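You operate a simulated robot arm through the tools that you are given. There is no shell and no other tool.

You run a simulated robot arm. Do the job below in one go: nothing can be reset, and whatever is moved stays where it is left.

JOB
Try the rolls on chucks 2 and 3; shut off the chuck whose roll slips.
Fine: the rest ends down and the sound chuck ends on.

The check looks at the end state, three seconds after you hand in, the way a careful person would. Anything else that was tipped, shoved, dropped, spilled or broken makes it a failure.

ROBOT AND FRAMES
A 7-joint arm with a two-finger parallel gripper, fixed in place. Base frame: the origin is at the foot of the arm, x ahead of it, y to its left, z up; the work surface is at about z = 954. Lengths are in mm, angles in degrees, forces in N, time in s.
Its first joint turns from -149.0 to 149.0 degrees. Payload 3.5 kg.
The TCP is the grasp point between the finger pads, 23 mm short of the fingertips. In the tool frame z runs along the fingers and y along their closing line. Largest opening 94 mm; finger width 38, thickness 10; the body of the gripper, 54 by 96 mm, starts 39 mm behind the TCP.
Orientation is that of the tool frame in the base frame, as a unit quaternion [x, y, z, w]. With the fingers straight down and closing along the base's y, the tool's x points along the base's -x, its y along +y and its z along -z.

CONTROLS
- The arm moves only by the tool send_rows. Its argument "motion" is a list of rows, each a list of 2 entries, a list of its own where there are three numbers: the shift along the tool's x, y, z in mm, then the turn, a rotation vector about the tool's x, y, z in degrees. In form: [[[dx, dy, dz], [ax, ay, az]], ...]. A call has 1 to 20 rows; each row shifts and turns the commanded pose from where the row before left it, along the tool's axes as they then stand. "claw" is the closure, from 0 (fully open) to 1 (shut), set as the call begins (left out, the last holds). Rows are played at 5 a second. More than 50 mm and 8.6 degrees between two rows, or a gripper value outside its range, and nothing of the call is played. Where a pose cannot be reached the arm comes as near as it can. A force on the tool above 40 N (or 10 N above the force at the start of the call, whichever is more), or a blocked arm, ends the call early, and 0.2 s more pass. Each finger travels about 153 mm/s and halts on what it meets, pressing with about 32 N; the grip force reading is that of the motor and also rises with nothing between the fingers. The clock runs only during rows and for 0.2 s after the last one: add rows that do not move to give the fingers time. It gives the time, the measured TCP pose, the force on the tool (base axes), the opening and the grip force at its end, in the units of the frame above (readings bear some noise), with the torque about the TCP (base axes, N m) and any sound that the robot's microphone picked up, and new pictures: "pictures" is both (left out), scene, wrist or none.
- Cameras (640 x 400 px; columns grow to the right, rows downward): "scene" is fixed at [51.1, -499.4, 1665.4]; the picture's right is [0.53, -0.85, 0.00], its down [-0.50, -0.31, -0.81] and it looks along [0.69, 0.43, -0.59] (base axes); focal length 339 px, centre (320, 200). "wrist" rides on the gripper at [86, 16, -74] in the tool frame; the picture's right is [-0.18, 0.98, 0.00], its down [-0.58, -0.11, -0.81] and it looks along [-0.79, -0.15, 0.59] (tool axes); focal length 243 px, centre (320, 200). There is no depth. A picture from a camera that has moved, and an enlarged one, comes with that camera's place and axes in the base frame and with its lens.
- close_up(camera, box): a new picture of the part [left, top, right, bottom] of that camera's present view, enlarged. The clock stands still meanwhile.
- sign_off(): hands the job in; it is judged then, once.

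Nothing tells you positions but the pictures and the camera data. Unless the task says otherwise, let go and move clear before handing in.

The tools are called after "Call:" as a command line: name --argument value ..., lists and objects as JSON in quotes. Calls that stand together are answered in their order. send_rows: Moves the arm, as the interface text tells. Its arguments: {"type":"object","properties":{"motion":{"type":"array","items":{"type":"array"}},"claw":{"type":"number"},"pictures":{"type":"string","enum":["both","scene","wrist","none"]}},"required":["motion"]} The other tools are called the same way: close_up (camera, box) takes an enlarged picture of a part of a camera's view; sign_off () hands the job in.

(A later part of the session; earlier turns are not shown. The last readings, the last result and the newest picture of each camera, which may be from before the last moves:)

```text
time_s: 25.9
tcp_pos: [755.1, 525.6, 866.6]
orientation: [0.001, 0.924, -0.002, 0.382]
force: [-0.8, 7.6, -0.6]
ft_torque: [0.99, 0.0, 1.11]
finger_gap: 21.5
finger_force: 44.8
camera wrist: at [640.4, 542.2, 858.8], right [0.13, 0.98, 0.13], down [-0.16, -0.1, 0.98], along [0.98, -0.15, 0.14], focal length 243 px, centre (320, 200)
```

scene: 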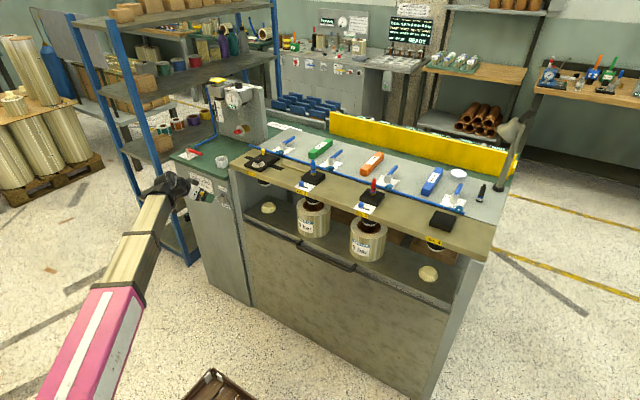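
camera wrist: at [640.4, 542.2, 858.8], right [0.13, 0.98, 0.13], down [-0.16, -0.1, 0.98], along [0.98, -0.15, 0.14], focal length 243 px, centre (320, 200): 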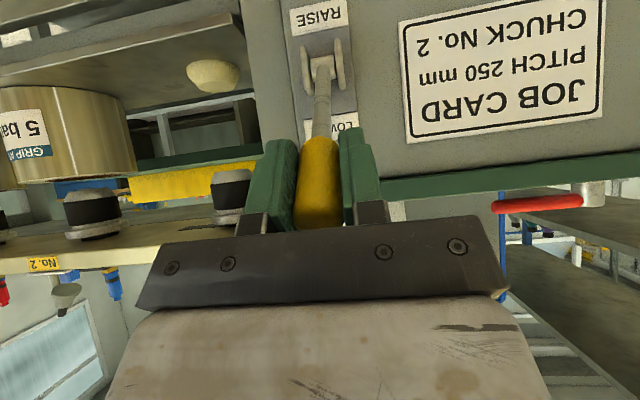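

I have the grip, with the fingers at 21.5 mm. I'll swing it down along the arc, starting gently.

Call:
send_rows --motion '[[[2, 0, 0.2], [0, 0, 0]], [[3.3, 0, 0.4], [0, 0, 0]], [[3.7, 0, 0.6], [0, 0, 0]], [[3.7, 0, 0.6], [0, 0, 0]], [[5, 0, 1.1], [0, 0, 0]], [[4.8, 0, 1.2], [0, 0, 0]], [[0, 0, 0], [0, 0, 0]]]'

```text
time_s: 27.5
tcp_pos: [742.6, 525.2, 849.1]
orientation: [0.001, 0.923, -0.003, 0.384]
force: [15.2, 8.4, 11.9]
ft_torque: [0.68, -1.21, 1.01]
finger_gap: 21.8
finger_force: 44.9
camera wrist: at [626.8, 542.1, 840.6], right [0.13, 0.98, 0.13], down [-0.16, -0.11, 0.98], along [0.98, -0.15, 0.14], focal length 243 px, centre (320, 200)
```

scene: 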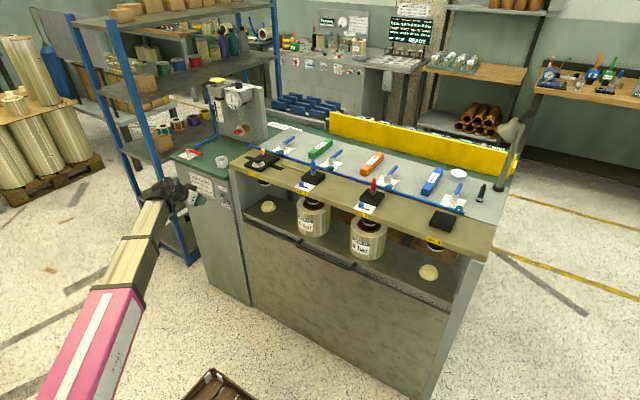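
wrist: 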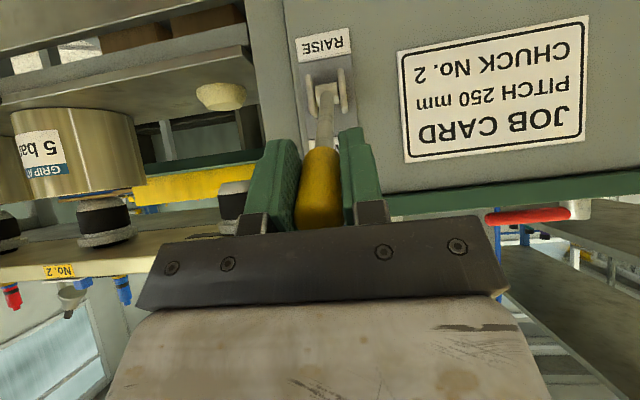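

The rolls are rising as the lever moves, so I'll carry on along the arc.

Call:
send_rows --motion '[[[5, 0, 1.5], [0, 0, 0]], [[7, 0, 2.5], [0, 0, 0]], [[8, 0, 3.3], [0, 0, 0]], [[8, 0, 3.8], [0, 0, 0]], [[8, 0, 4.2], [0, 0, 0]], [[8, 0, 5], [0, 0, 0]], [[8, 0, 5.5], [0, 0, 0]], [[7, 0, 5.6], [0, 0, 0]], [[6, 0, 5.4], [0, 0, 0]], [[0, 0, 0], [0, 0, 0]]]'

```text
time_s: 29.7
tcp_pos: [722.3, 525.5, 776.2]
orientation: [0.001, 0.924, -0.003, 0.383]
force: [-10.3, 10.5, 16.8]
ft_torque: [-0.02, -1.19, 0.84]
finger_gap: 21.9
finger_force: 45.1
camera wrist: at [607.3, 542.1, 768.0], right [0.13, 0.98, 0.13], down [-0.16, -0.1, 0.98], along [0.98, -0.15, 0.14], focal length 243 px, centre (320, 200)
```

scene: 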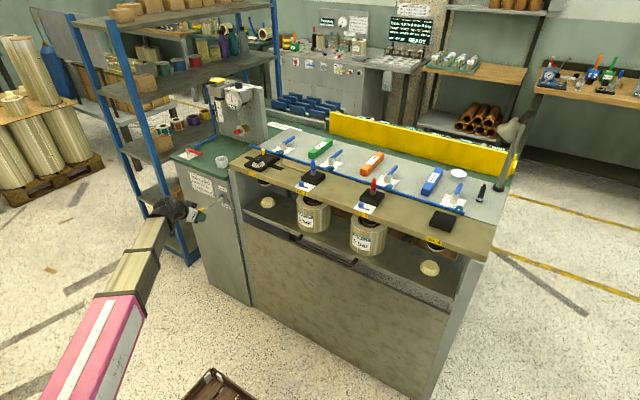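
wrist: 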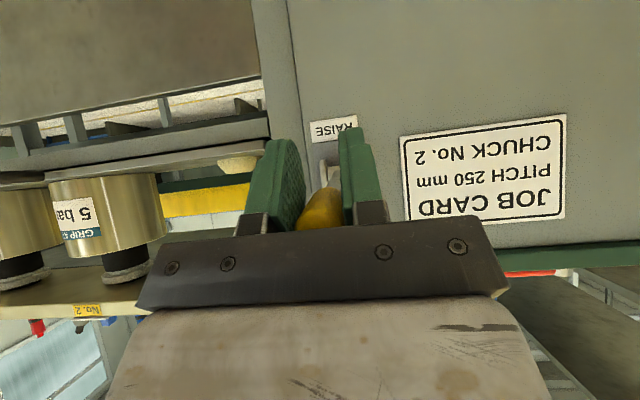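

We're halfway down and the rest is rising well. I'll continue toward RAISE.

Call:
send_rows --motion '[[[4, 0, 3.6], [0, 0, 0]], [[6, 0, 6.2], [0, 0, 0]], [[6, 0, 7], [0, 0, 0]], [[5.8, 0, 7.5], [0, 0, 0]], [[5.3, 0, 8], [0, 0, 0]], [[5, 0, 8.3], [0, 0, 0]], [[4.5, 0, 8.6], [0, 0, 0]], [[3.5, 0, 8.2], [0, 0, 0]], [[2, 0, 6], [0, 0, 0]], [[0, 0, 0], [0, 0, 0]]]'

```text
time_s: 31.1
tcp_pos: [727.6, 524.7, 728.7]
orientation: [0.0, 0.924, 0.0, 0.382]
force: [-11.7, 12.7, 4.0]
ft_torque: [-0.32, -0.78, -0.98]
finger_gap: 21.2
finger_force: 45.1
stopped in row 6: the force on the tool passed its limit at 41 N (the readings are from after the stop); the commanded pose is now the measured one
camera wrist: at [610.8, 541.8, 721.5], right [0.13, 0.98, 0.13], down [-0.16, -0.11, 0.98], along [0.98, -0.15, 0.14], focal length 243 px, centre (320, 200)
```

scene: 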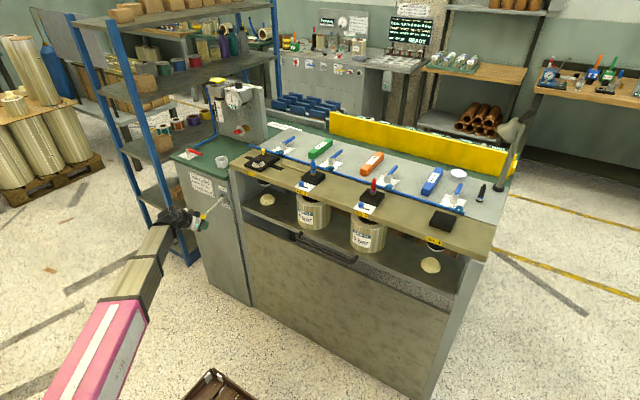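
wrist: 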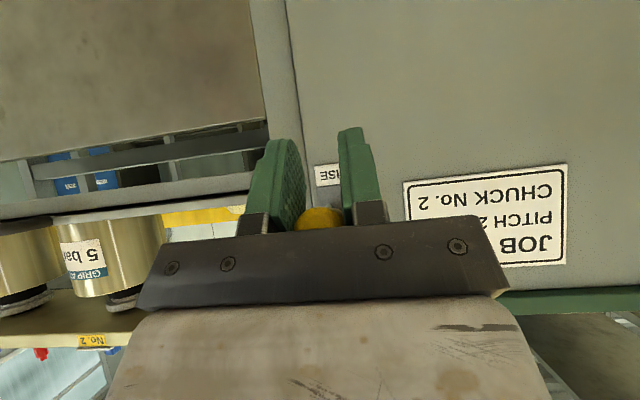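

The move stopped at about −19°. I'll check whether that's the end stop and whether the rolls are fully up.

Call:
close_up --camera "scene" --box '[160, 165, 256, 225]'

Call:
close_up --camera "scene" --box '[240, 170, 400, 270]'

Call:
close_up --camera "wrist" --box '[0, 150, 320, 350]'

Call:
close_up --camera "wrist" --box '[240, 110, 400, 250]'

```text
6.67 times, centred on (208, 195) of scene
camera zoom: at [51.1, -499.4, 1665.4], right [0.53, -0.85, 0.0], down [-0.5, -0.31, -0.81], along [0.69, 0.43, -0.59], focal length 2260 px, centre (1067, 233)
```

zoom: 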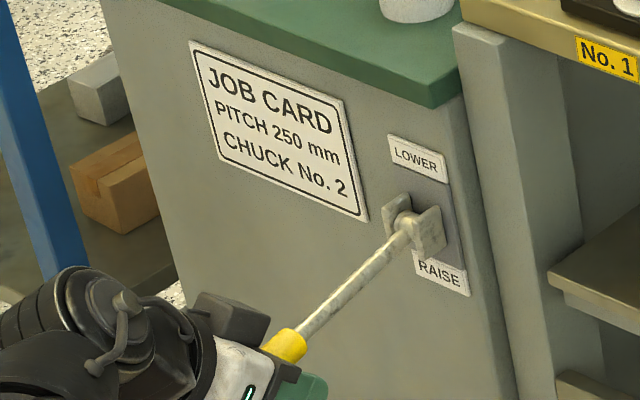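

```text
4.00 times, centred on (320, 220) of scene
camera zoom: at [51.1, -499.4, 1665.4], right [0.53, -0.85, 0.0], down [-0.5, -0.31, -0.81], along [0.69, 0.43, -0.59], focal length 1356 px, centre (320, 120)
```

zoom: 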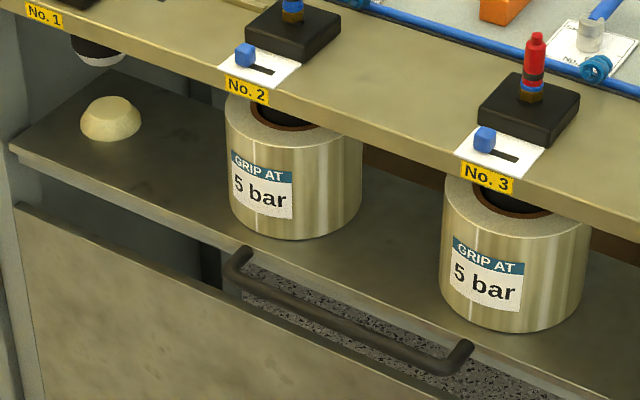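

```text
2.00 times, centred on (160, 250) of wrist
camera zoom: at [610.8, 541.8, 721.5], right [0.13, 0.98, 0.13], down [-0.16, -0.11, 0.98], along [0.98, -0.15, 0.14], focal length 485 px, centre (640, 100)
```

zoom: 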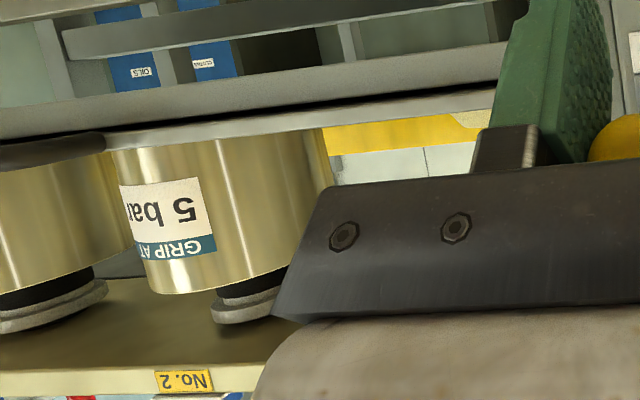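

```text
2.86 times, centred on (320, 180) of wrist
camera zoom: at [610.8, 541.8, 721.5], right [0.13, 0.98, 0.13], down [-0.16, -0.11, 0.98], along [0.98, -0.15, 0.14], focal length 693 px, centre (320, 257)
```

zoom: 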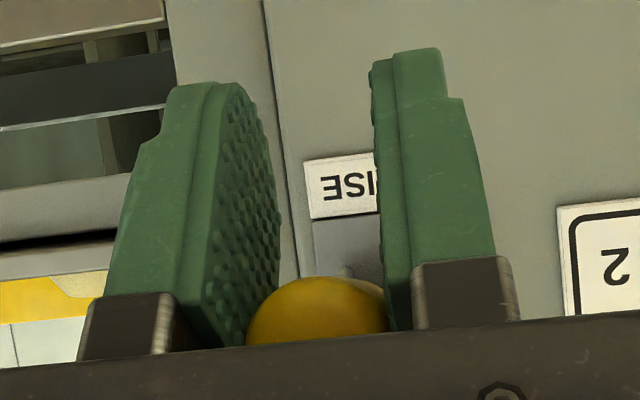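

The handle appears to have slid about 15 mm toward the palm within the grip. I'll open briefly and watch whether the lever and rest stay put.

Call:
send_rows --motion '[[[0, 0, 0], [0, 0, 0]], [[0, 0, 0], [0, 0, 0]], [[0, 0, 0], [0, 0, 0]]]' --claw 0.45

Call:
close_up --camera "scene" --box '[160, 165, 256, 225]'

Call:
close_up --camera "scene" --box '[240, 170, 400, 270]'

Call:
close_up --camera "wrist" --box '[0, 150, 320, 350]'

```text
time_s: 31.9
tcp_pos: [726.7, 523.2, 730.7]
orientation: [0.001, 0.924, -0.003, 0.382]
force: [-10.9, 0.2, 5.8]
ft_torque: [0.0, -0.14, 0.01]
finger_gap: 51.9
finger_force: 0.0
camera wrist: at [611.3, 540.5, 721.6], right [0.13, 0.98, 0.13], down [-0.16, -0.1, 0.98], along [0.98, -0.15, 0.14], focal length 243 px, centre (320, 200)
```

scene: 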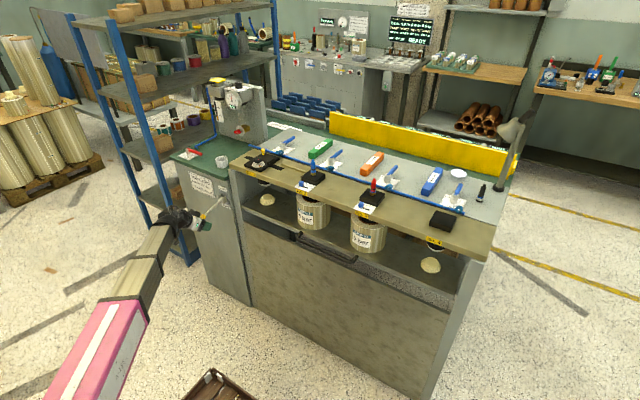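
wrist: 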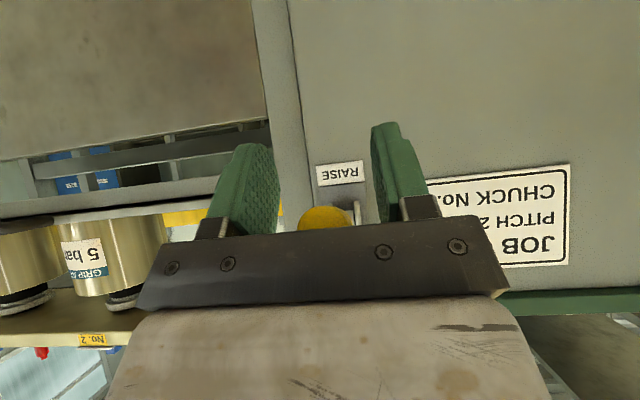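

```text
6.67 times, centred on (208, 195) of scene
camera zoom: at [51.1, -499.4, 1665.4], right [0.53, -0.85, 0.0], down [-0.5, -0.31, -0.81], along [0.69, 0.43, -0.59], focal length 2260 px, centre (1067, 233)
```

zoom: 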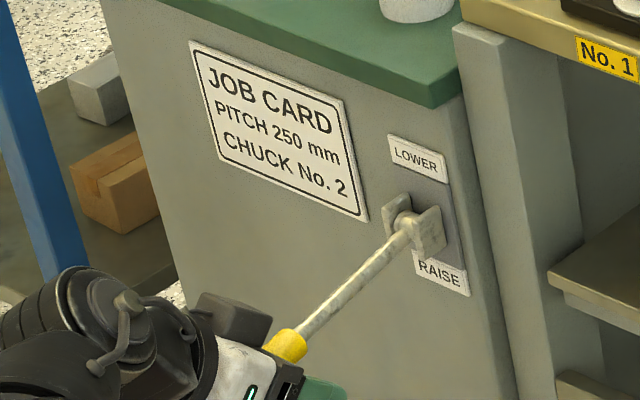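

```text
4.00 times, centred on (320, 220) of scene
camera zoom: at [51.1, -499.4, 1665.4], right [0.53, -0.85, 0.0], down [-0.5, -0.31, -0.81], along [0.69, 0.43, -0.59], focal length 1356 px, centre (320, 120)
```

zoom: 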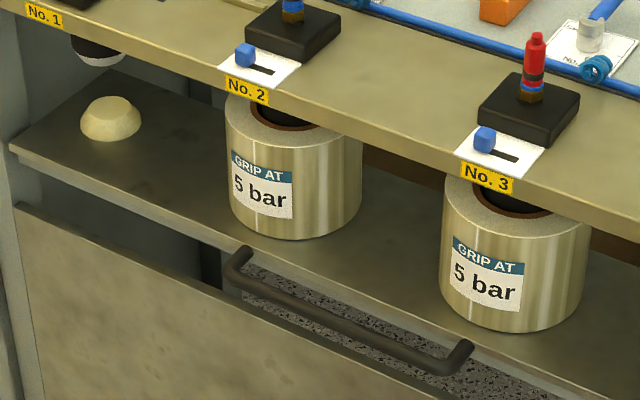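

```text
2.00 times, centred on (160, 250) of wrist
camera zoom: at [611.3, 540.5, 721.6], right [0.13, 0.98, 0.13], down [-0.16, -0.1, 0.98], along [0.98, -0.15, 0.14], focal length 485 px, centre (640, 100)
```

zoom: 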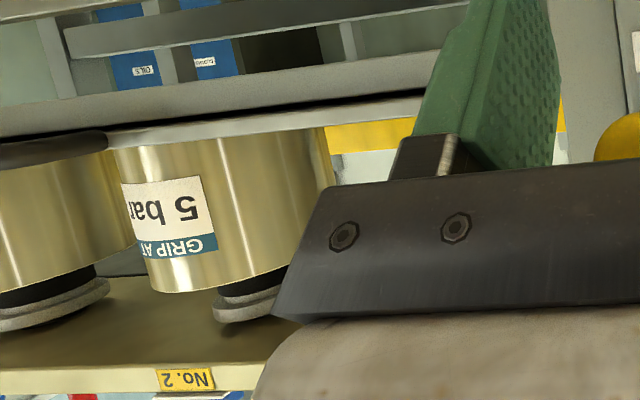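

The lever stays where it's left, and the remaining force shows the palm was bearing on the handle tip. I'll back off to re-centre on the grip and take hold again.

Call:
send_rows --motion '[[[0, 0, -5], [0, 0, 0]], [[3, 1, -8], [0, 0, 0]], [[4, 1, -7], [0, 0, 0]], [[1, 0, -2], [0, 0, 0]], [[0, 0, 0], [0, 0, 0]]]'

Call:
close_up --camera "scene" --box '[160, 175, 256, 235]'

Call:
close_up --camera "wrist" --box '[240, 110, 400, 250]'

```text
time_s: 33.0
tcp_pos: [705.8, 527.2, 739.3]
orientation: [-0.001, 0.924, -0.001, 0.381]
force: [-0.3, -0.1, -0.8]
ft_torque: [-0.02, 0.03, 0.0]
finger_gap: 51.6
finger_force: 0.0
camera wrist: at [590.9, 543.9, 730.6], right [0.13, 0.98, 0.13], down [-0.16, -0.11, 0.98], along [0.98, -0.15, 0.14], focal length 243 px, centre (320, 200)
```

scene: 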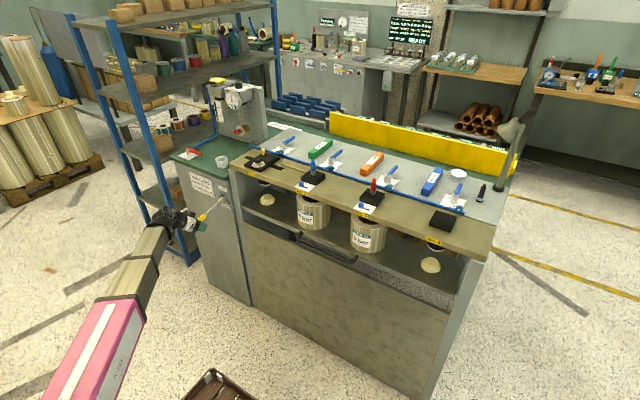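
wrist: 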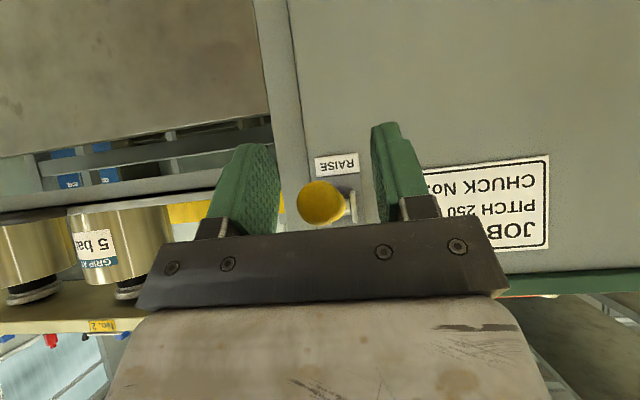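

```text
6.67 times, centred on (208, 205) of scene
camera zoom: at [51.1, -499.4, 1665.4], right [0.53, -0.85, 0.0], down [-0.5, -0.31, -0.81], along [0.69, 0.43, -0.59], focal length 2260 px, centre (1067, 167)
```

zoom: 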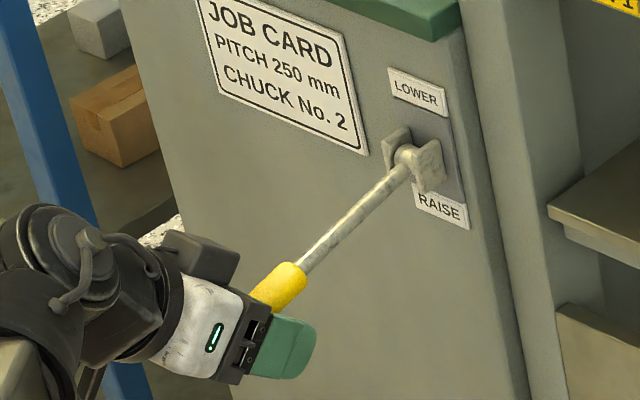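

```text
2.86 times, centred on (320, 180) of wrist
camera zoom: at [590.9, 543.9, 730.6], right [0.13, 0.98, 0.13], down [-0.16, -0.11, 0.98], along [0.98, -0.15, 0.14], focal length 693 px, centre (320, 257)
```

zoom: 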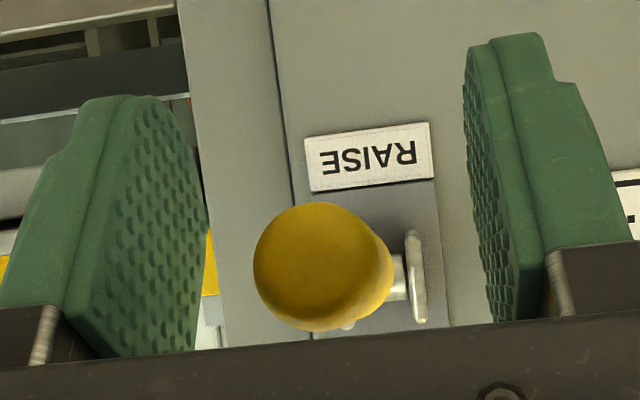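

The handle tip is right at the grasp point, so I'll shift forward onto the grip, close, and test pushing further down.

Call:
send_rows --motion '[[[-5, 0, 1], [0, 0, 0]], [[-8, 0, 1.5], [0, 0, 0]], [[-7, 0, 1.5], [0, 0, 0]], [[-3.3, 0, 0.5], [0, 0, 0]], [[0, 0, 0], [0, 0, 0]]]' --pictures "wrist"

Call:
send_rows --motion '[[[0, 0, 0], [0, 0, 0]], [[0, 0, 0], [0, 0, 0]], [[0, 0, 0], [0, 0, 0]]]' --claw 1 --pictures "wrist"

```text
time_s: 34.2
tcp_pos: [725.6, 526.4, 752.7]
orientation: [0.0, 0.924, -0.002, 0.382]
force: [0.1, 0.3, -0.7]
ft_torque: [0.01, -0.01, 0.01]
finger_gap: 52.0
finger_force: 0.0
camera wrist: at [609.9, 543.0, 744.5], right [0.13, 0.98, 0.13], down [-0.16, -0.11, 0.98], along [0.98, -0.15, 0.14], focal length 243 px, centre (320, 200)
```

wrist: 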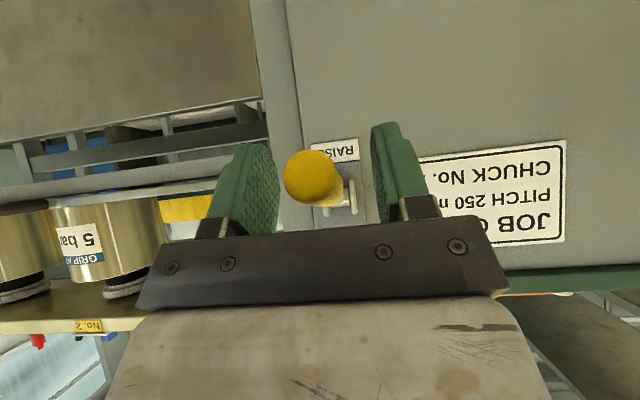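

```text
time_s: 35.0
tcp_pos: [725.2, 525.4, 751.2]
orientation: [-0.001, 0.924, -0.002, 0.382]
force: [1.2, -11.9, -1.3]
ft_torque: [-0.3, 0.22, 0.98]
finger_gap: 21.7
finger_force: 44.7
camera wrist: at [609.9, 542.0, 744.5], right [0.13, 0.98, 0.12], down [-0.16, -0.1, 0.98], along [0.98, -0.15, 0.14], focal length 243 px, centre (320, 200)
```

wrist: 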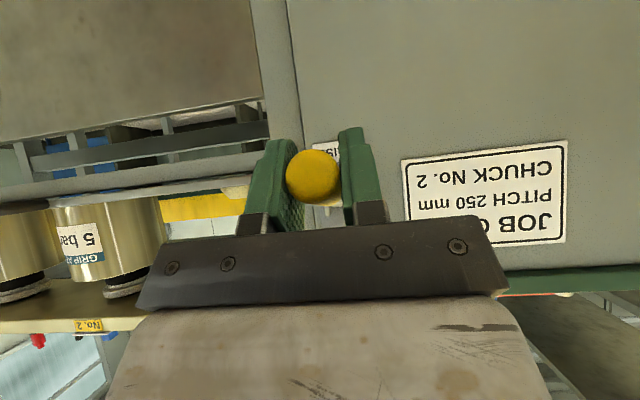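

I have a firm hold now, so I'll push further down in small steps.

Call:
send_rows --motion '[[[3.2, 0, 4.6], [0, 0, 0]], [[3.2, 0, 4.8], [0, 0, 0]], [[3, 0, 5], [0, 0, 0]], [[2.9, 0, 5], [0, 0, 0]], [[2.8, 0, 5.1], [0, 0, 0]], [[0, 0, 0], [0, 0, 0]]]'

Call:
close_up --camera "scene" --box '[160, 175, 256, 235]'

Call:
close_up --camera "scene" --box '[240, 170, 400, 270]'

```text
time_s: 36.5
tcp_pos: [731.3, 524.9, 724.2]
orientation: [-0.001, 0.924, -0.002, 0.382]
force: [9.0, -14.0, 16.9]
ft_torque: [-0.26, -0.46, 0.79]
finger_gap: 21.5
finger_force: 45.0
camera wrist: at [615.9, 542.0, 716.5], right [0.13, 0.98, 0.13], down [-0.16, -0.1, 0.98], along [0.98, -0.15, 0.14], focal length 243 px, centre (320, 200)
```

scene: 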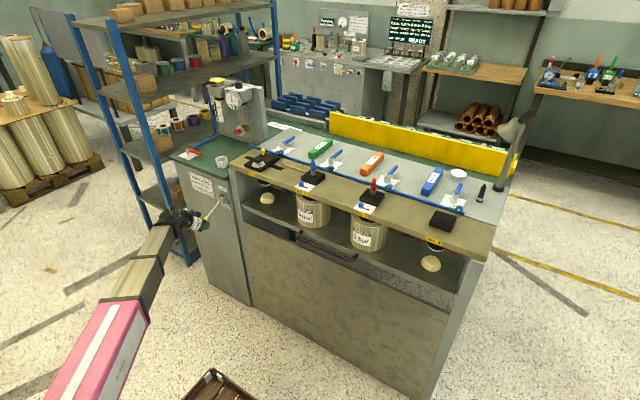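
wrist: 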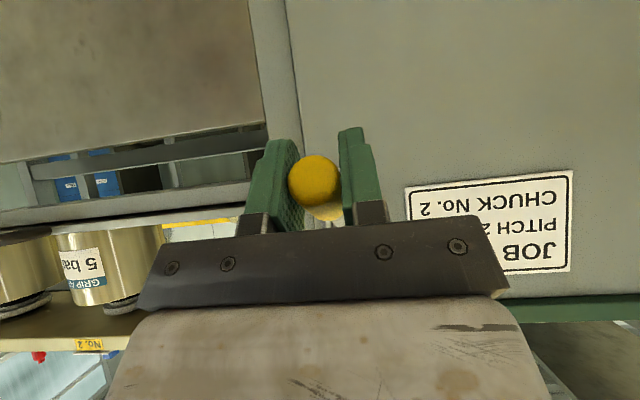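

```text
6.67 times, centred on (208, 205) of scene
camera zoom: at [51.1, -499.4, 1665.4], right [0.53, -0.85, 0.0], down [-0.5, -0.31, -0.81], along [0.69, 0.43, -0.59], focal length 2260 px, centre (1067, 167)
```

zoom: 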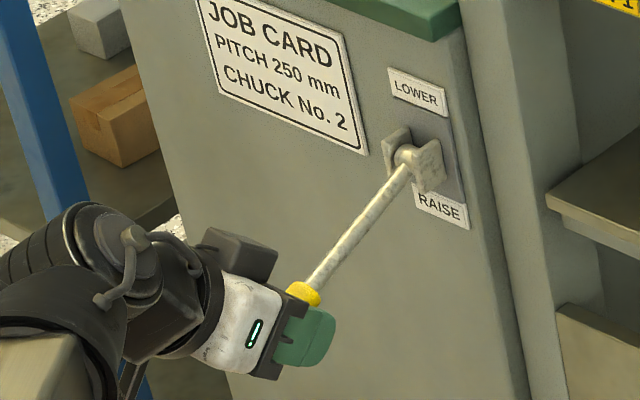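

```text
4.00 times, centred on (320, 220) of scene
camera zoom: at [51.1, -499.4, 1665.4], right [0.53, -0.85, 0.0], down [-0.5, -0.31, -0.81], along [0.69, 0.43, -0.59], focal length 1356 px, centre (320, 120)
```

zoom: 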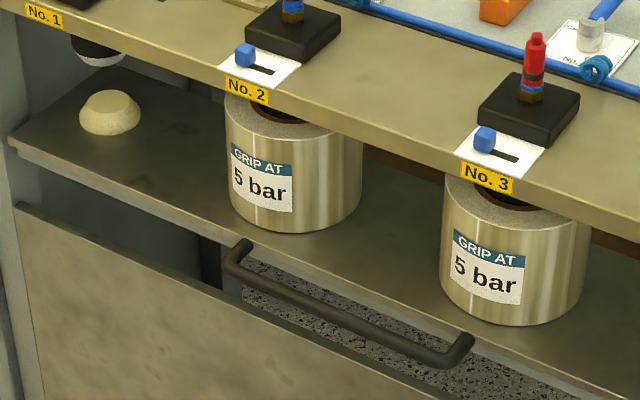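

The lever is still moving and the rest is still rising, so I'll keep going.

Call:
send_rows --motion '[[[2, 0, 5.4], [0, 0, 0]], [[1.9, 0, 5.5], [0, 0, 0]], [[1.6, 0, 5.6], [0, 0, 0]], [[1.4, 0, 5.7], [0, 0, 0]], [[1.1, 0, 5.8], [0, 0, 0]], [[0.8, 0, 5.8], [0, 0, 0]], [[0.5, 0, 5.9], [0, 0, 0]], [[0, 0, 0], [0, 0, 0]]]'

Call:
close_up --camera "scene" --box '[160, 175, 256, 235]'

Call:
close_up --camera "scene" --box '[240, 170, 400, 270]'

```text
time_s: 38.2
tcp_pos: [753.0, 525.5, 690.0]
orientation: [0.0, 0.925, -0.002, 0.381]
force: [-31.7, -11.0, -7.0]
ft_torque: [0.06, -0.83, 0.56]
finger_gap: 21.6
finger_force: 44.9
camera wrist: at [637.2, 542.1, 681.8], right [0.13, 0.98, 0.13], down [-0.16, -0.11, 0.98], along [0.98, -0.15, 0.14], focal length 243 px, centre (320, 200)
```

scene: 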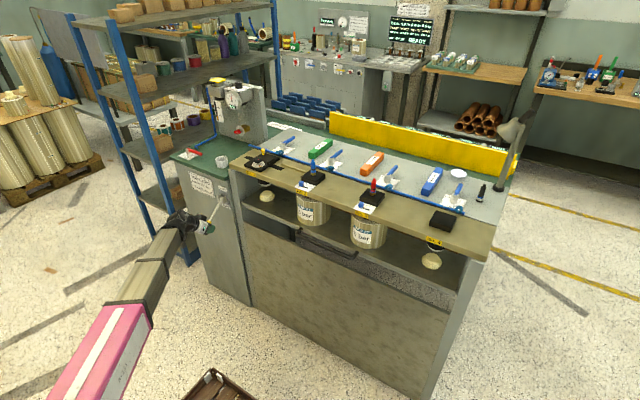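
wrist: 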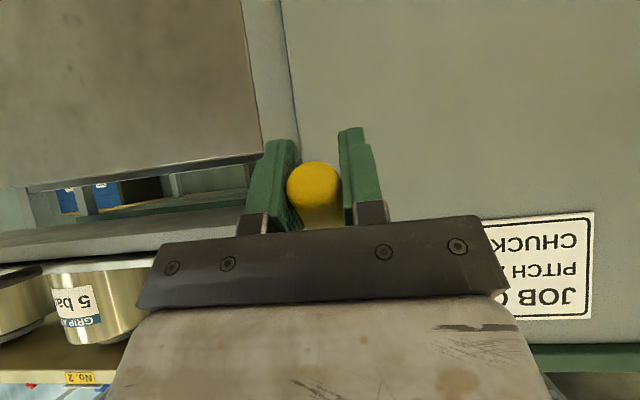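

```text
6.67 times, centred on (208, 205) of scene
camera zoom: at [51.1, -499.4, 1665.4], right [0.53, -0.85, 0.0], down [-0.5, -0.31, -0.81], along [0.69, 0.43, -0.59], focal length 2260 px, centre (1067, 167)
```

zoom: 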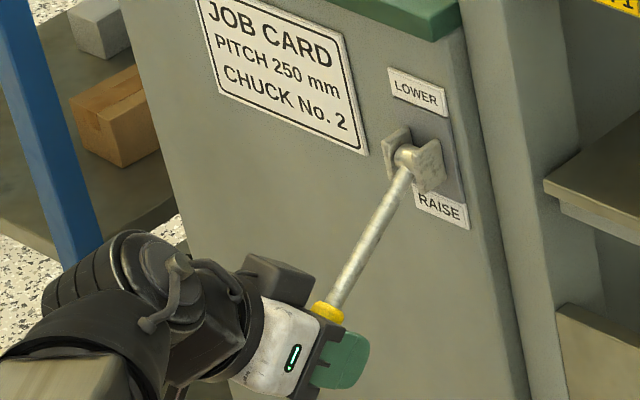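

```text
4.00 times, centred on (320, 220) of scene
camera zoom: at [51.1, -499.4, 1665.4], right [0.53, -0.85, 0.0], down [-0.5, -0.31, -0.81], along [0.69, 0.43, -0.59], focal length 1356 px, centre (320, 120)
```

zoom: 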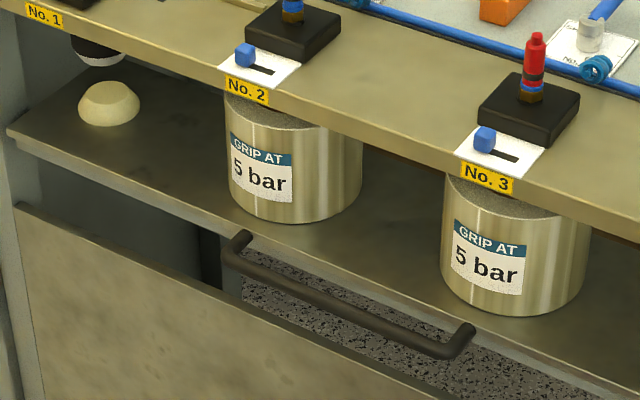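

The rest is nearly up and there's some radial load building. I'll ease outward slightly and then feel for the end stop.

Call:
send_rows --motion '[[[3, 0, -1], [0, 0, 0]], [[3, 0, -0.5], [0, 0, 0]], [[0, 0, 0], [0, 0, 0]], [[0.6, 0, 4], [0, 0, 0]], [[0.6, 0, 4], [0, 0, 0]], [[0, 0, 0], [0, 0, 0]]]'

Call:
close_up --camera "scene" --box '[240, 170, 400, 270]'

Call:
close_up --camera "wrist" --box '[0, 200, 200, 400]'

```text
time_s: 39.6
tcp_pos: [752.7, 526.3, 680.5]
orientation: [-0.001, 0.924, -0.002, 0.383]
force: [9.7, -21.6, 24.8]
ft_torque: [0.67, -0.57, -0.32]
finger_gap: 21.8
finger_force: 45.1
camera wrist: at [637.6, 542.0, 672.5], right [0.13, 0.98, 0.13], down [-0.16, -0.1, 0.98], along [0.98, -0.15, 0.14], focal length 243 px, centre (320, 200)
```

scene: 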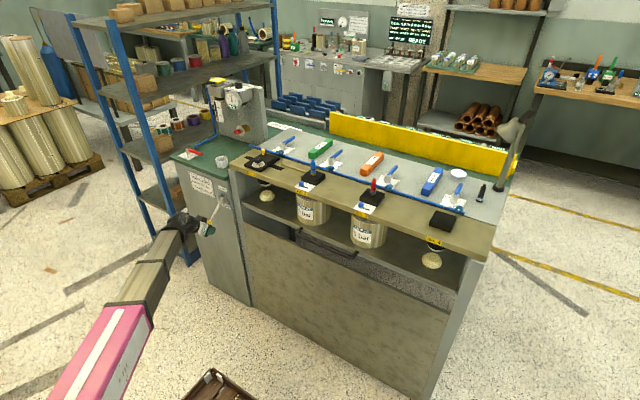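
wrist: 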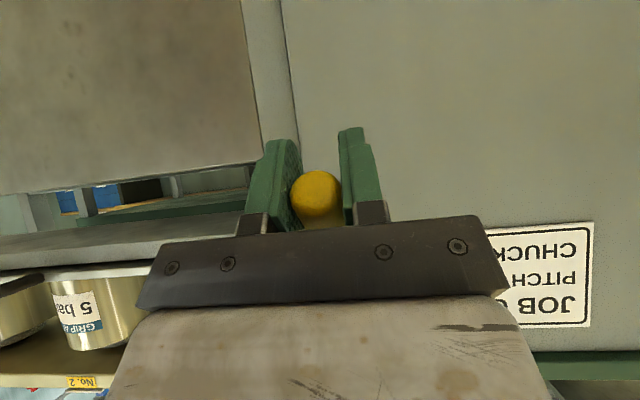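

```text
4.00 times, centred on (320, 220) of scene
camera zoom: at [51.1, -499.4, 1665.4], right [0.53, -0.85, 0.0], down [-0.5, -0.31, -0.81], along [0.69, 0.43, -0.59], focal length 1356 px, centre (320, 120)
```

zoom: 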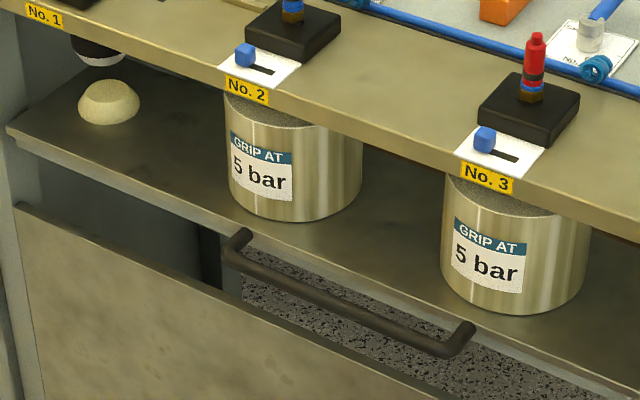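

```text
2.00 times, centred on (100, 300) of wrist
camera zoom: at [637.6, 542.0, 672.5], right [0.13, 0.98, 0.13], down [-0.16, -0.1, 0.98], along [0.98, -0.15, 0.14], focal length 485 px, centre (760, 0)
```

zoom: 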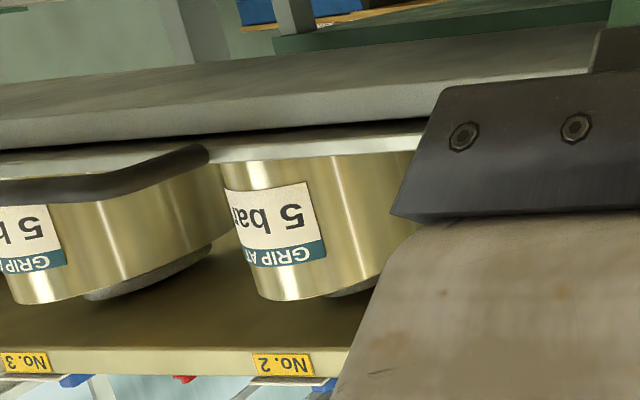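

The rise has nearly stopped, so I'll press a little more to confirm it's the end stop.

Call:
send_rows --motion '[[[0.3, 0, 3], [0, 0, 0]], [[0.3, 0, 3], [0, 0, 0]], [[0, 0, 3], [0, 0, 0]], [[0, 0, 0], [0, 0, 0]]]'

Call:
close_up --camera "scene" --box '[240, 170, 400, 270]'

Call:
close_up --camera "scene" --box '[160, 175, 256, 235]'

```text
time_s: 40.6
tcp_pos: [757.0, 524.7, 674.5]
orientation: [-0.001, 0.924, 0.0, 0.382]
force: [-22.8, -22.5, 28.9]
ft_torque: [0.79, -0.45, -0.54]
finger_gap: 21.9
finger_force: 44.9
camera wrist: at [641.0, 542.2, 666.2], right [0.13, 0.98, 0.13], down [-0.16, -0.11, 0.98], along [0.98, -0.15, 0.14], focal length 243 px, centre (320, 200)
```

scene: 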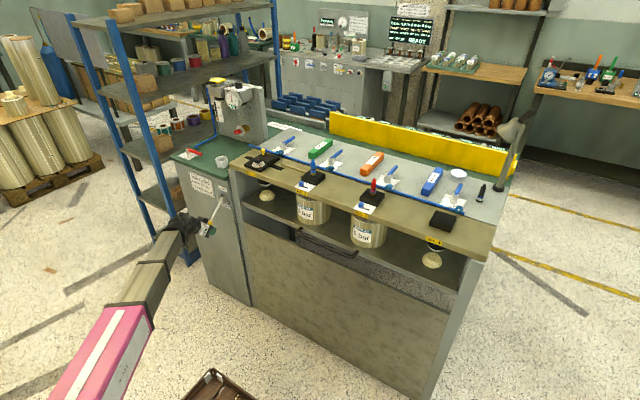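
wrist: 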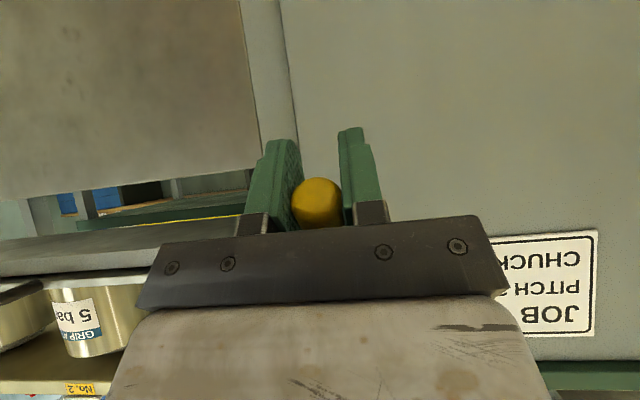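

```text
4.00 times, centred on (320, 220) of scene
camera zoom: at [51.1, -499.4, 1665.4], right [0.53, -0.85, 0.0], down [-0.5, -0.31, -0.81], along [0.69, 0.43, -0.59], focal length 1356 px, centre (320, 120)
```

zoom: 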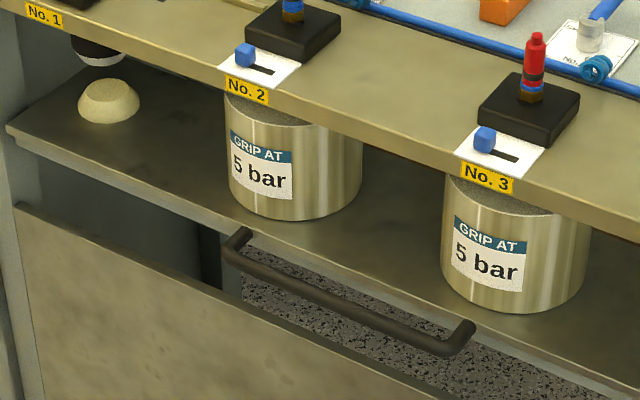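

```text
6.67 times, centred on (208, 205) of scene
camera zoom: at [51.1, -499.4, 1665.4], right [0.53, -0.85, 0.0], down [-0.5, -0.31, -0.81], along [0.69, 0.43, -0.59], focal length 2260 px, centre (1067, 167)
```

zoom: 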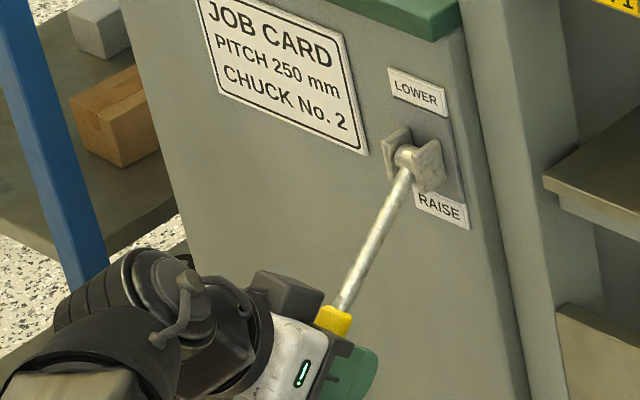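

The lever is at its stop and the rest is up. I'll release and back away along the tool axis.

Call:
send_rows --motion '[[[0, 0, 0], [0, 0, 0]], [[0, 0, 0], [0, 0, 0]], [[0, 0, 0], [0, 0, 0]], [[0, 0, -5], [0, 0, 0]], [[0, 0, -10], [0, 0, 0]], [[0, 0, -15], [0, 0, 0]], [[0, 0, -20], [0, 0, 0]], [[0, 0, -20], [0, 0, 0]], [[0, 0, -20], [0, 0, 0]], [[0, 0, -15], [0, 0, 0]], [[0, 0, -8], [0, 0, 0]], [[0, 0, 0], [0, 0, 0]]]' --claw 0

Call:
close_up --camera "scene" --box '[160, 175, 256, 235]'

Call:
close_up --camera "scene" --box '[240, 170, 400, 270]'

```text
time_s: 43.2
tcp_pos: [678.1, 526.8, 753.3]
orientation: [0.001, 0.924, -0.003, 0.381]
force: [0.4, 0.0, 0.5]
ft_torque: [0.0, -0.01, 0.01]
finger_gap: 93.9
finger_force: 0.1
camera wrist: at [562.7, 543.2, 745.3], right [0.13, 0.98, 0.13], down [-0.16, -0.11, 0.98], along [0.98, -0.15, 0.14], focal length 243 px, centre (320, 200)
```

scene: 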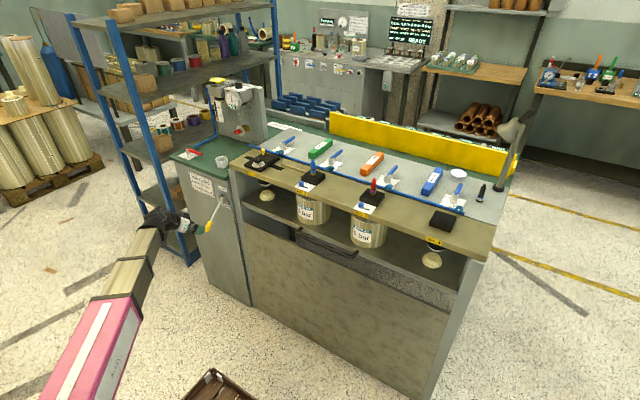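
wrist: 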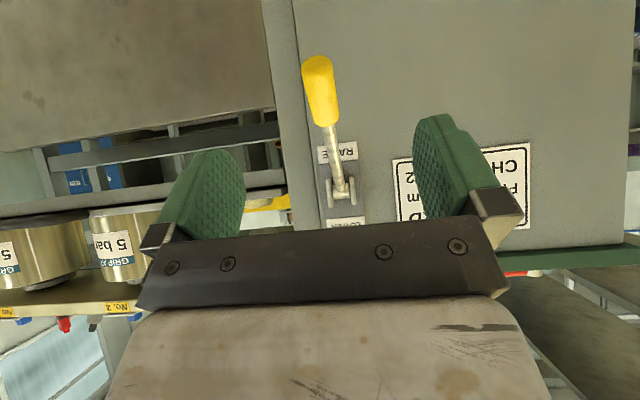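

```text
6.67 times, centred on (208, 205) of scene
camera zoom: at [51.1, -499.4, 1665.4], right [0.53, -0.85, 0.0], down [-0.5, -0.31, -0.81], along [0.69, 0.43, -0.59], focal length 2260 px, centre (1067, 167)
```

zoom: 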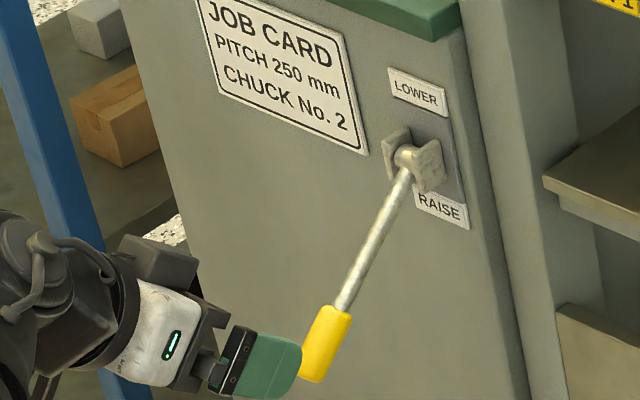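

```text
4.00 times, centred on (320, 220) of scene
camera zoom: at [51.1, -499.4, 1665.4], right [0.53, -0.85, 0.0], down [-0.5, -0.31, -0.81], along [0.69, 0.43, -0.59], focal length 1356 px, centre (320, 120)
```

zoom: 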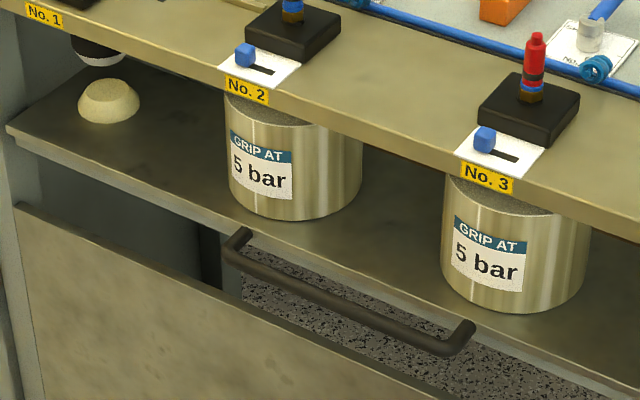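

The rest is up and holding, and both rolls are on their chucks. Next are the valves: hub 2 is near (1095, 103) and hub 3 near (1097, −143), each with a lever about 97 mm long pointing +x (SHUT). I'll lift clear and move around in front of the bench.

Call:
send_rows --motion '[[[-3, -2, -6], [0, 0, 0]], [[-6, -4, -11], [0, 0, 0]], [[-9, -7, -16], [0, 0, 0]], [[-12, -9, -20], [0, 0, 0]], [[-12, -12, -21], [0, 0, 0]], [[-12, -15, -21], [0, 0, 0]], [[-12, -18, -21], [0, 0, 0]], [[-12, -20, -21], [0, 0, 0]], [[-12, -20, -20], [0, 0, 0]], [[-12, -20, -20], [0, 0, 0]], [[-12, -20, -18], [0, 0, 0]], [[-12, -20, -16], [0, 0, 0]], [[-12, -20, -15], [0, 0, 0]], [[-12, -20, -14], [0, 0, 0]], [[-12, -20, -12], [0, 0, 0]], [[-10, -20, -10], [0, 0, 0]], [[-10, -20, -10], [0, 0, 0]], [[-8, -16, -8], [0, 0, 0]], [[-5, -10, -5], [0, 0, 0]], [[-2, -4, -2], [0, 0, 0]]]' --pictures "none"

```text
time_s: 47.5
tcp_pos: [616.3, 228.6, 1096.8]
orientation: [-0.001, 0.924, -0.001, 0.381]
force: [-0.6, -0.3, 0.1]
ft_torque: [0.0, 0.03, 0.02]
finger_gap: 94.1
finger_force: 0.1
```

I'll ease the pitch back, close the fingers, and go over the bench at a safe height.

Call:
send_rows --motion '[[[0, 0, 0], [0, 2, 0]], [[0, 0, 0], [0, 4, 0]], [[0, 0, 0], [0, 4, 0]], [[0, 0, 0], [0, 4, 0]], [[0, 0, 0], [0, 3, 0]], [[0, 0, 0], [0, 1, 0]], [[-2, -2, -5], [0, 0, 0]], [[-5, -4, -10], [0, 0, 0]], [[-9, -6, -13], [0, 0, 0]], [[-12, -8, -10], [0, 0, 0]], [[-14, -9, -5], [0, 0, 0]], [[-14, -9, 0], [0, 0, 0]], [[-14, -9, 5], [0, 0, 0]], [[-16, -8, 8], [0, 0, 0]], [[-16, -8, 8], [0, 0, 0]], [[-16, -6, 8], [0, 0, 0]], [[-14, -3, 7], [0, 0, 0]], [[-9, -2, 4], [0, 0, 0]], [[-4, 0, 2], [0, 0, 0]], [[0, 0, 0], [0, 0, 0]]]' --claw 1 --pictures "scene"

```text
time_s: 51.6
tcp_pos: [743.9, 156.5, 1162.7]
orientation: [0.001, 0.972, -0.002, 0.233]
force: [0.9, -0.1, 0.5]
ft_torque: [0.01, -0.02, -0.03]
finger_gap: 0.0
finger_force: 32.3
```

scene: 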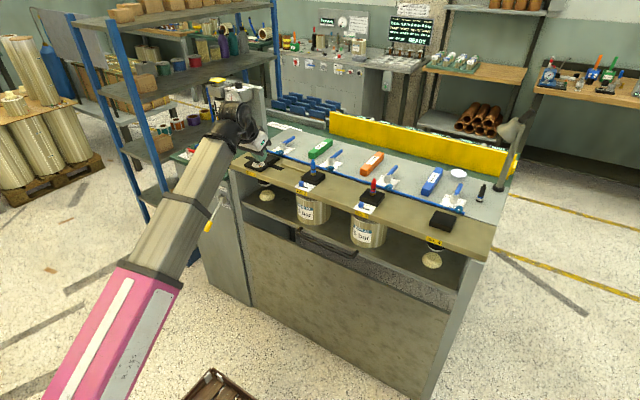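

Call:
send_rows --motion '[[[-4, 0, 2], [0, 0, 0]], [[-9, 0, 4.6], [0, 0, 0]], [[-14, 0, 7.2], [0, 0, 0]], [[-18, 0, 9.2], [0, 0, 0]], [[-18, 0, 9.2], [0, 0, 0]], [[-18, 0, 9.2], [0, 0, 0]], [[-18, 0, 9.2], [0, 0, 0]], [[-18, 0, 9.2], [0, 0, 0]], [[-18, 0, 9.2], [0, 0, 0]], [[-18, 0, 9.2], [0, 0, 0]], [[-18, 0, 9.2], [0, 0, 0]], [[-18, 0, 9.2], [0, 0, 0]], [[-18, 0, 9.2], [0, 0, 0]], [[-18, 0, 9.2], [0, 0, 0]], [[-18, 0, 9.2], [0, 0, 0]], [[-18, 0, 9.2], [0, 0, 0]], [[-14, 0, 7.2], [0, 0, 0]], [[-9, 0, 4.6], [0, 0, 0]], [[-4, 0, 2], [0, 0, 0]], [[0, 0, 0], [0, 0, 0]]]'

```text
time_s: 55.9
tcp_pos: [1066.6, 154.3, 1162.9]
orientation: [0.0, 0.973, -0.001, 0.232]
force: [0.8, 1.0, 0.6]
ft_torque: [-0.02, 0.0, -0.01]
finger_gap: 0.0
finger_force: 31.3
camera wrist: at [953.8, 171.7, 1190.2], right [0.17, 0.98, 0.08], down [0.15, -0.11, 0.98], along [0.97, -0.15, -0.17], focal length 243 px, centre (320, 200)
```

scene: 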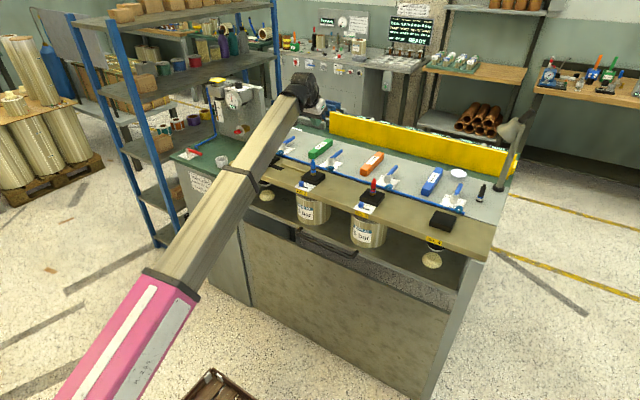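
wrist: 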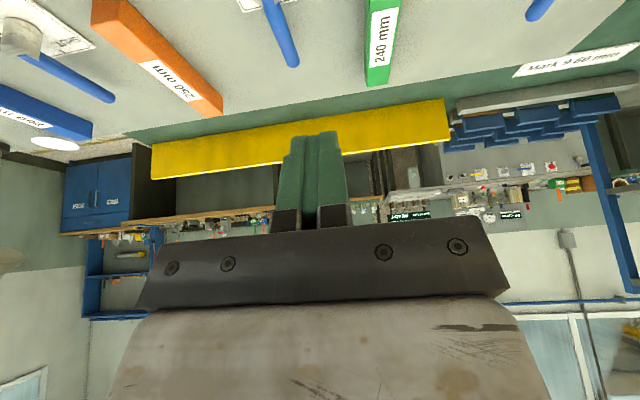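

The path is clear: lever 2 lies along x at y≈114, and the green bar's edge is at y≈203. I'll go forward and descend into the gap between them at y≈156.

Call:
send_rows --motion '[[[-4, 0, 2], [0, 0, 0]], [[-9, 0, 4.6], [0, 0, 0]], [[-14, 1, 7.2], [0, 0, 0]], [[-16, 1, 8.2], [0, 0, 0]], [[-14, 0, 7.2], [0, 0, 0]], [[-10, 0, 5.1], [0, 0, 0]], [[-6, 0, 3], [0, 0, 0]], [[-1, 0, 4], [0, 0, 0]], [[4.5, 0, 8.9], [0, 0, 0]], [[6.8, 0, 13.4], [0, 0, 0]], [[6.8, 0, 13.4], [0, 0, 0]], [[6.8, 0, 13.4], [0, 0, 0]], [[6.8, 0, 13.4], [0, 0, 0]], [[6.8, 0, 13.4], [0, 0, 0]], [[4.5, 0, 8.9], [0, 0, 0]], [[2, 0, 4], [0, 0, 0]], [[0, 0, 0], [0, 0, 0]]]'

```text
time_s: 59.5
tcp_pos: [1153.3, 159.6, 1059.7]
orientation: [0.0, 0.973, -0.001, 0.232]
force: [0.3, 0.1, 0.0]
ft_torque: [0.0, 0.0, 0.01]
finger_gap: 0.0
finger_force: 32.4
camera wrist: at [1040.1, 175.5, 1087.1], right [0.17, 0.98, 0.08], down [0.15, -0.11, 0.98], along [0.97, -0.15, -0.17], focal length 243 px, centre (320, 200)
```

scene: 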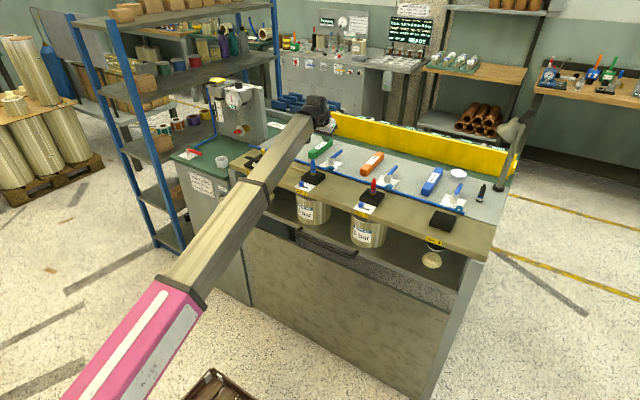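
wrist: 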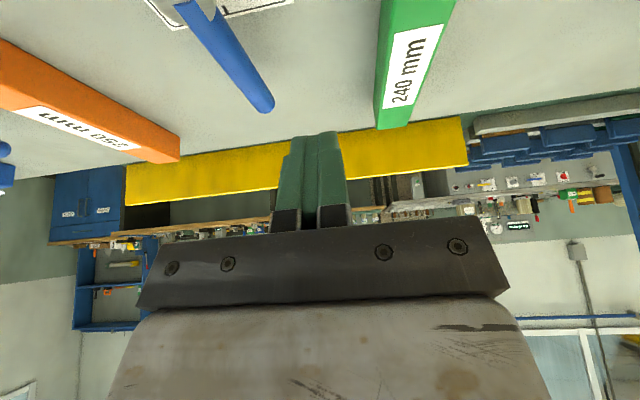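

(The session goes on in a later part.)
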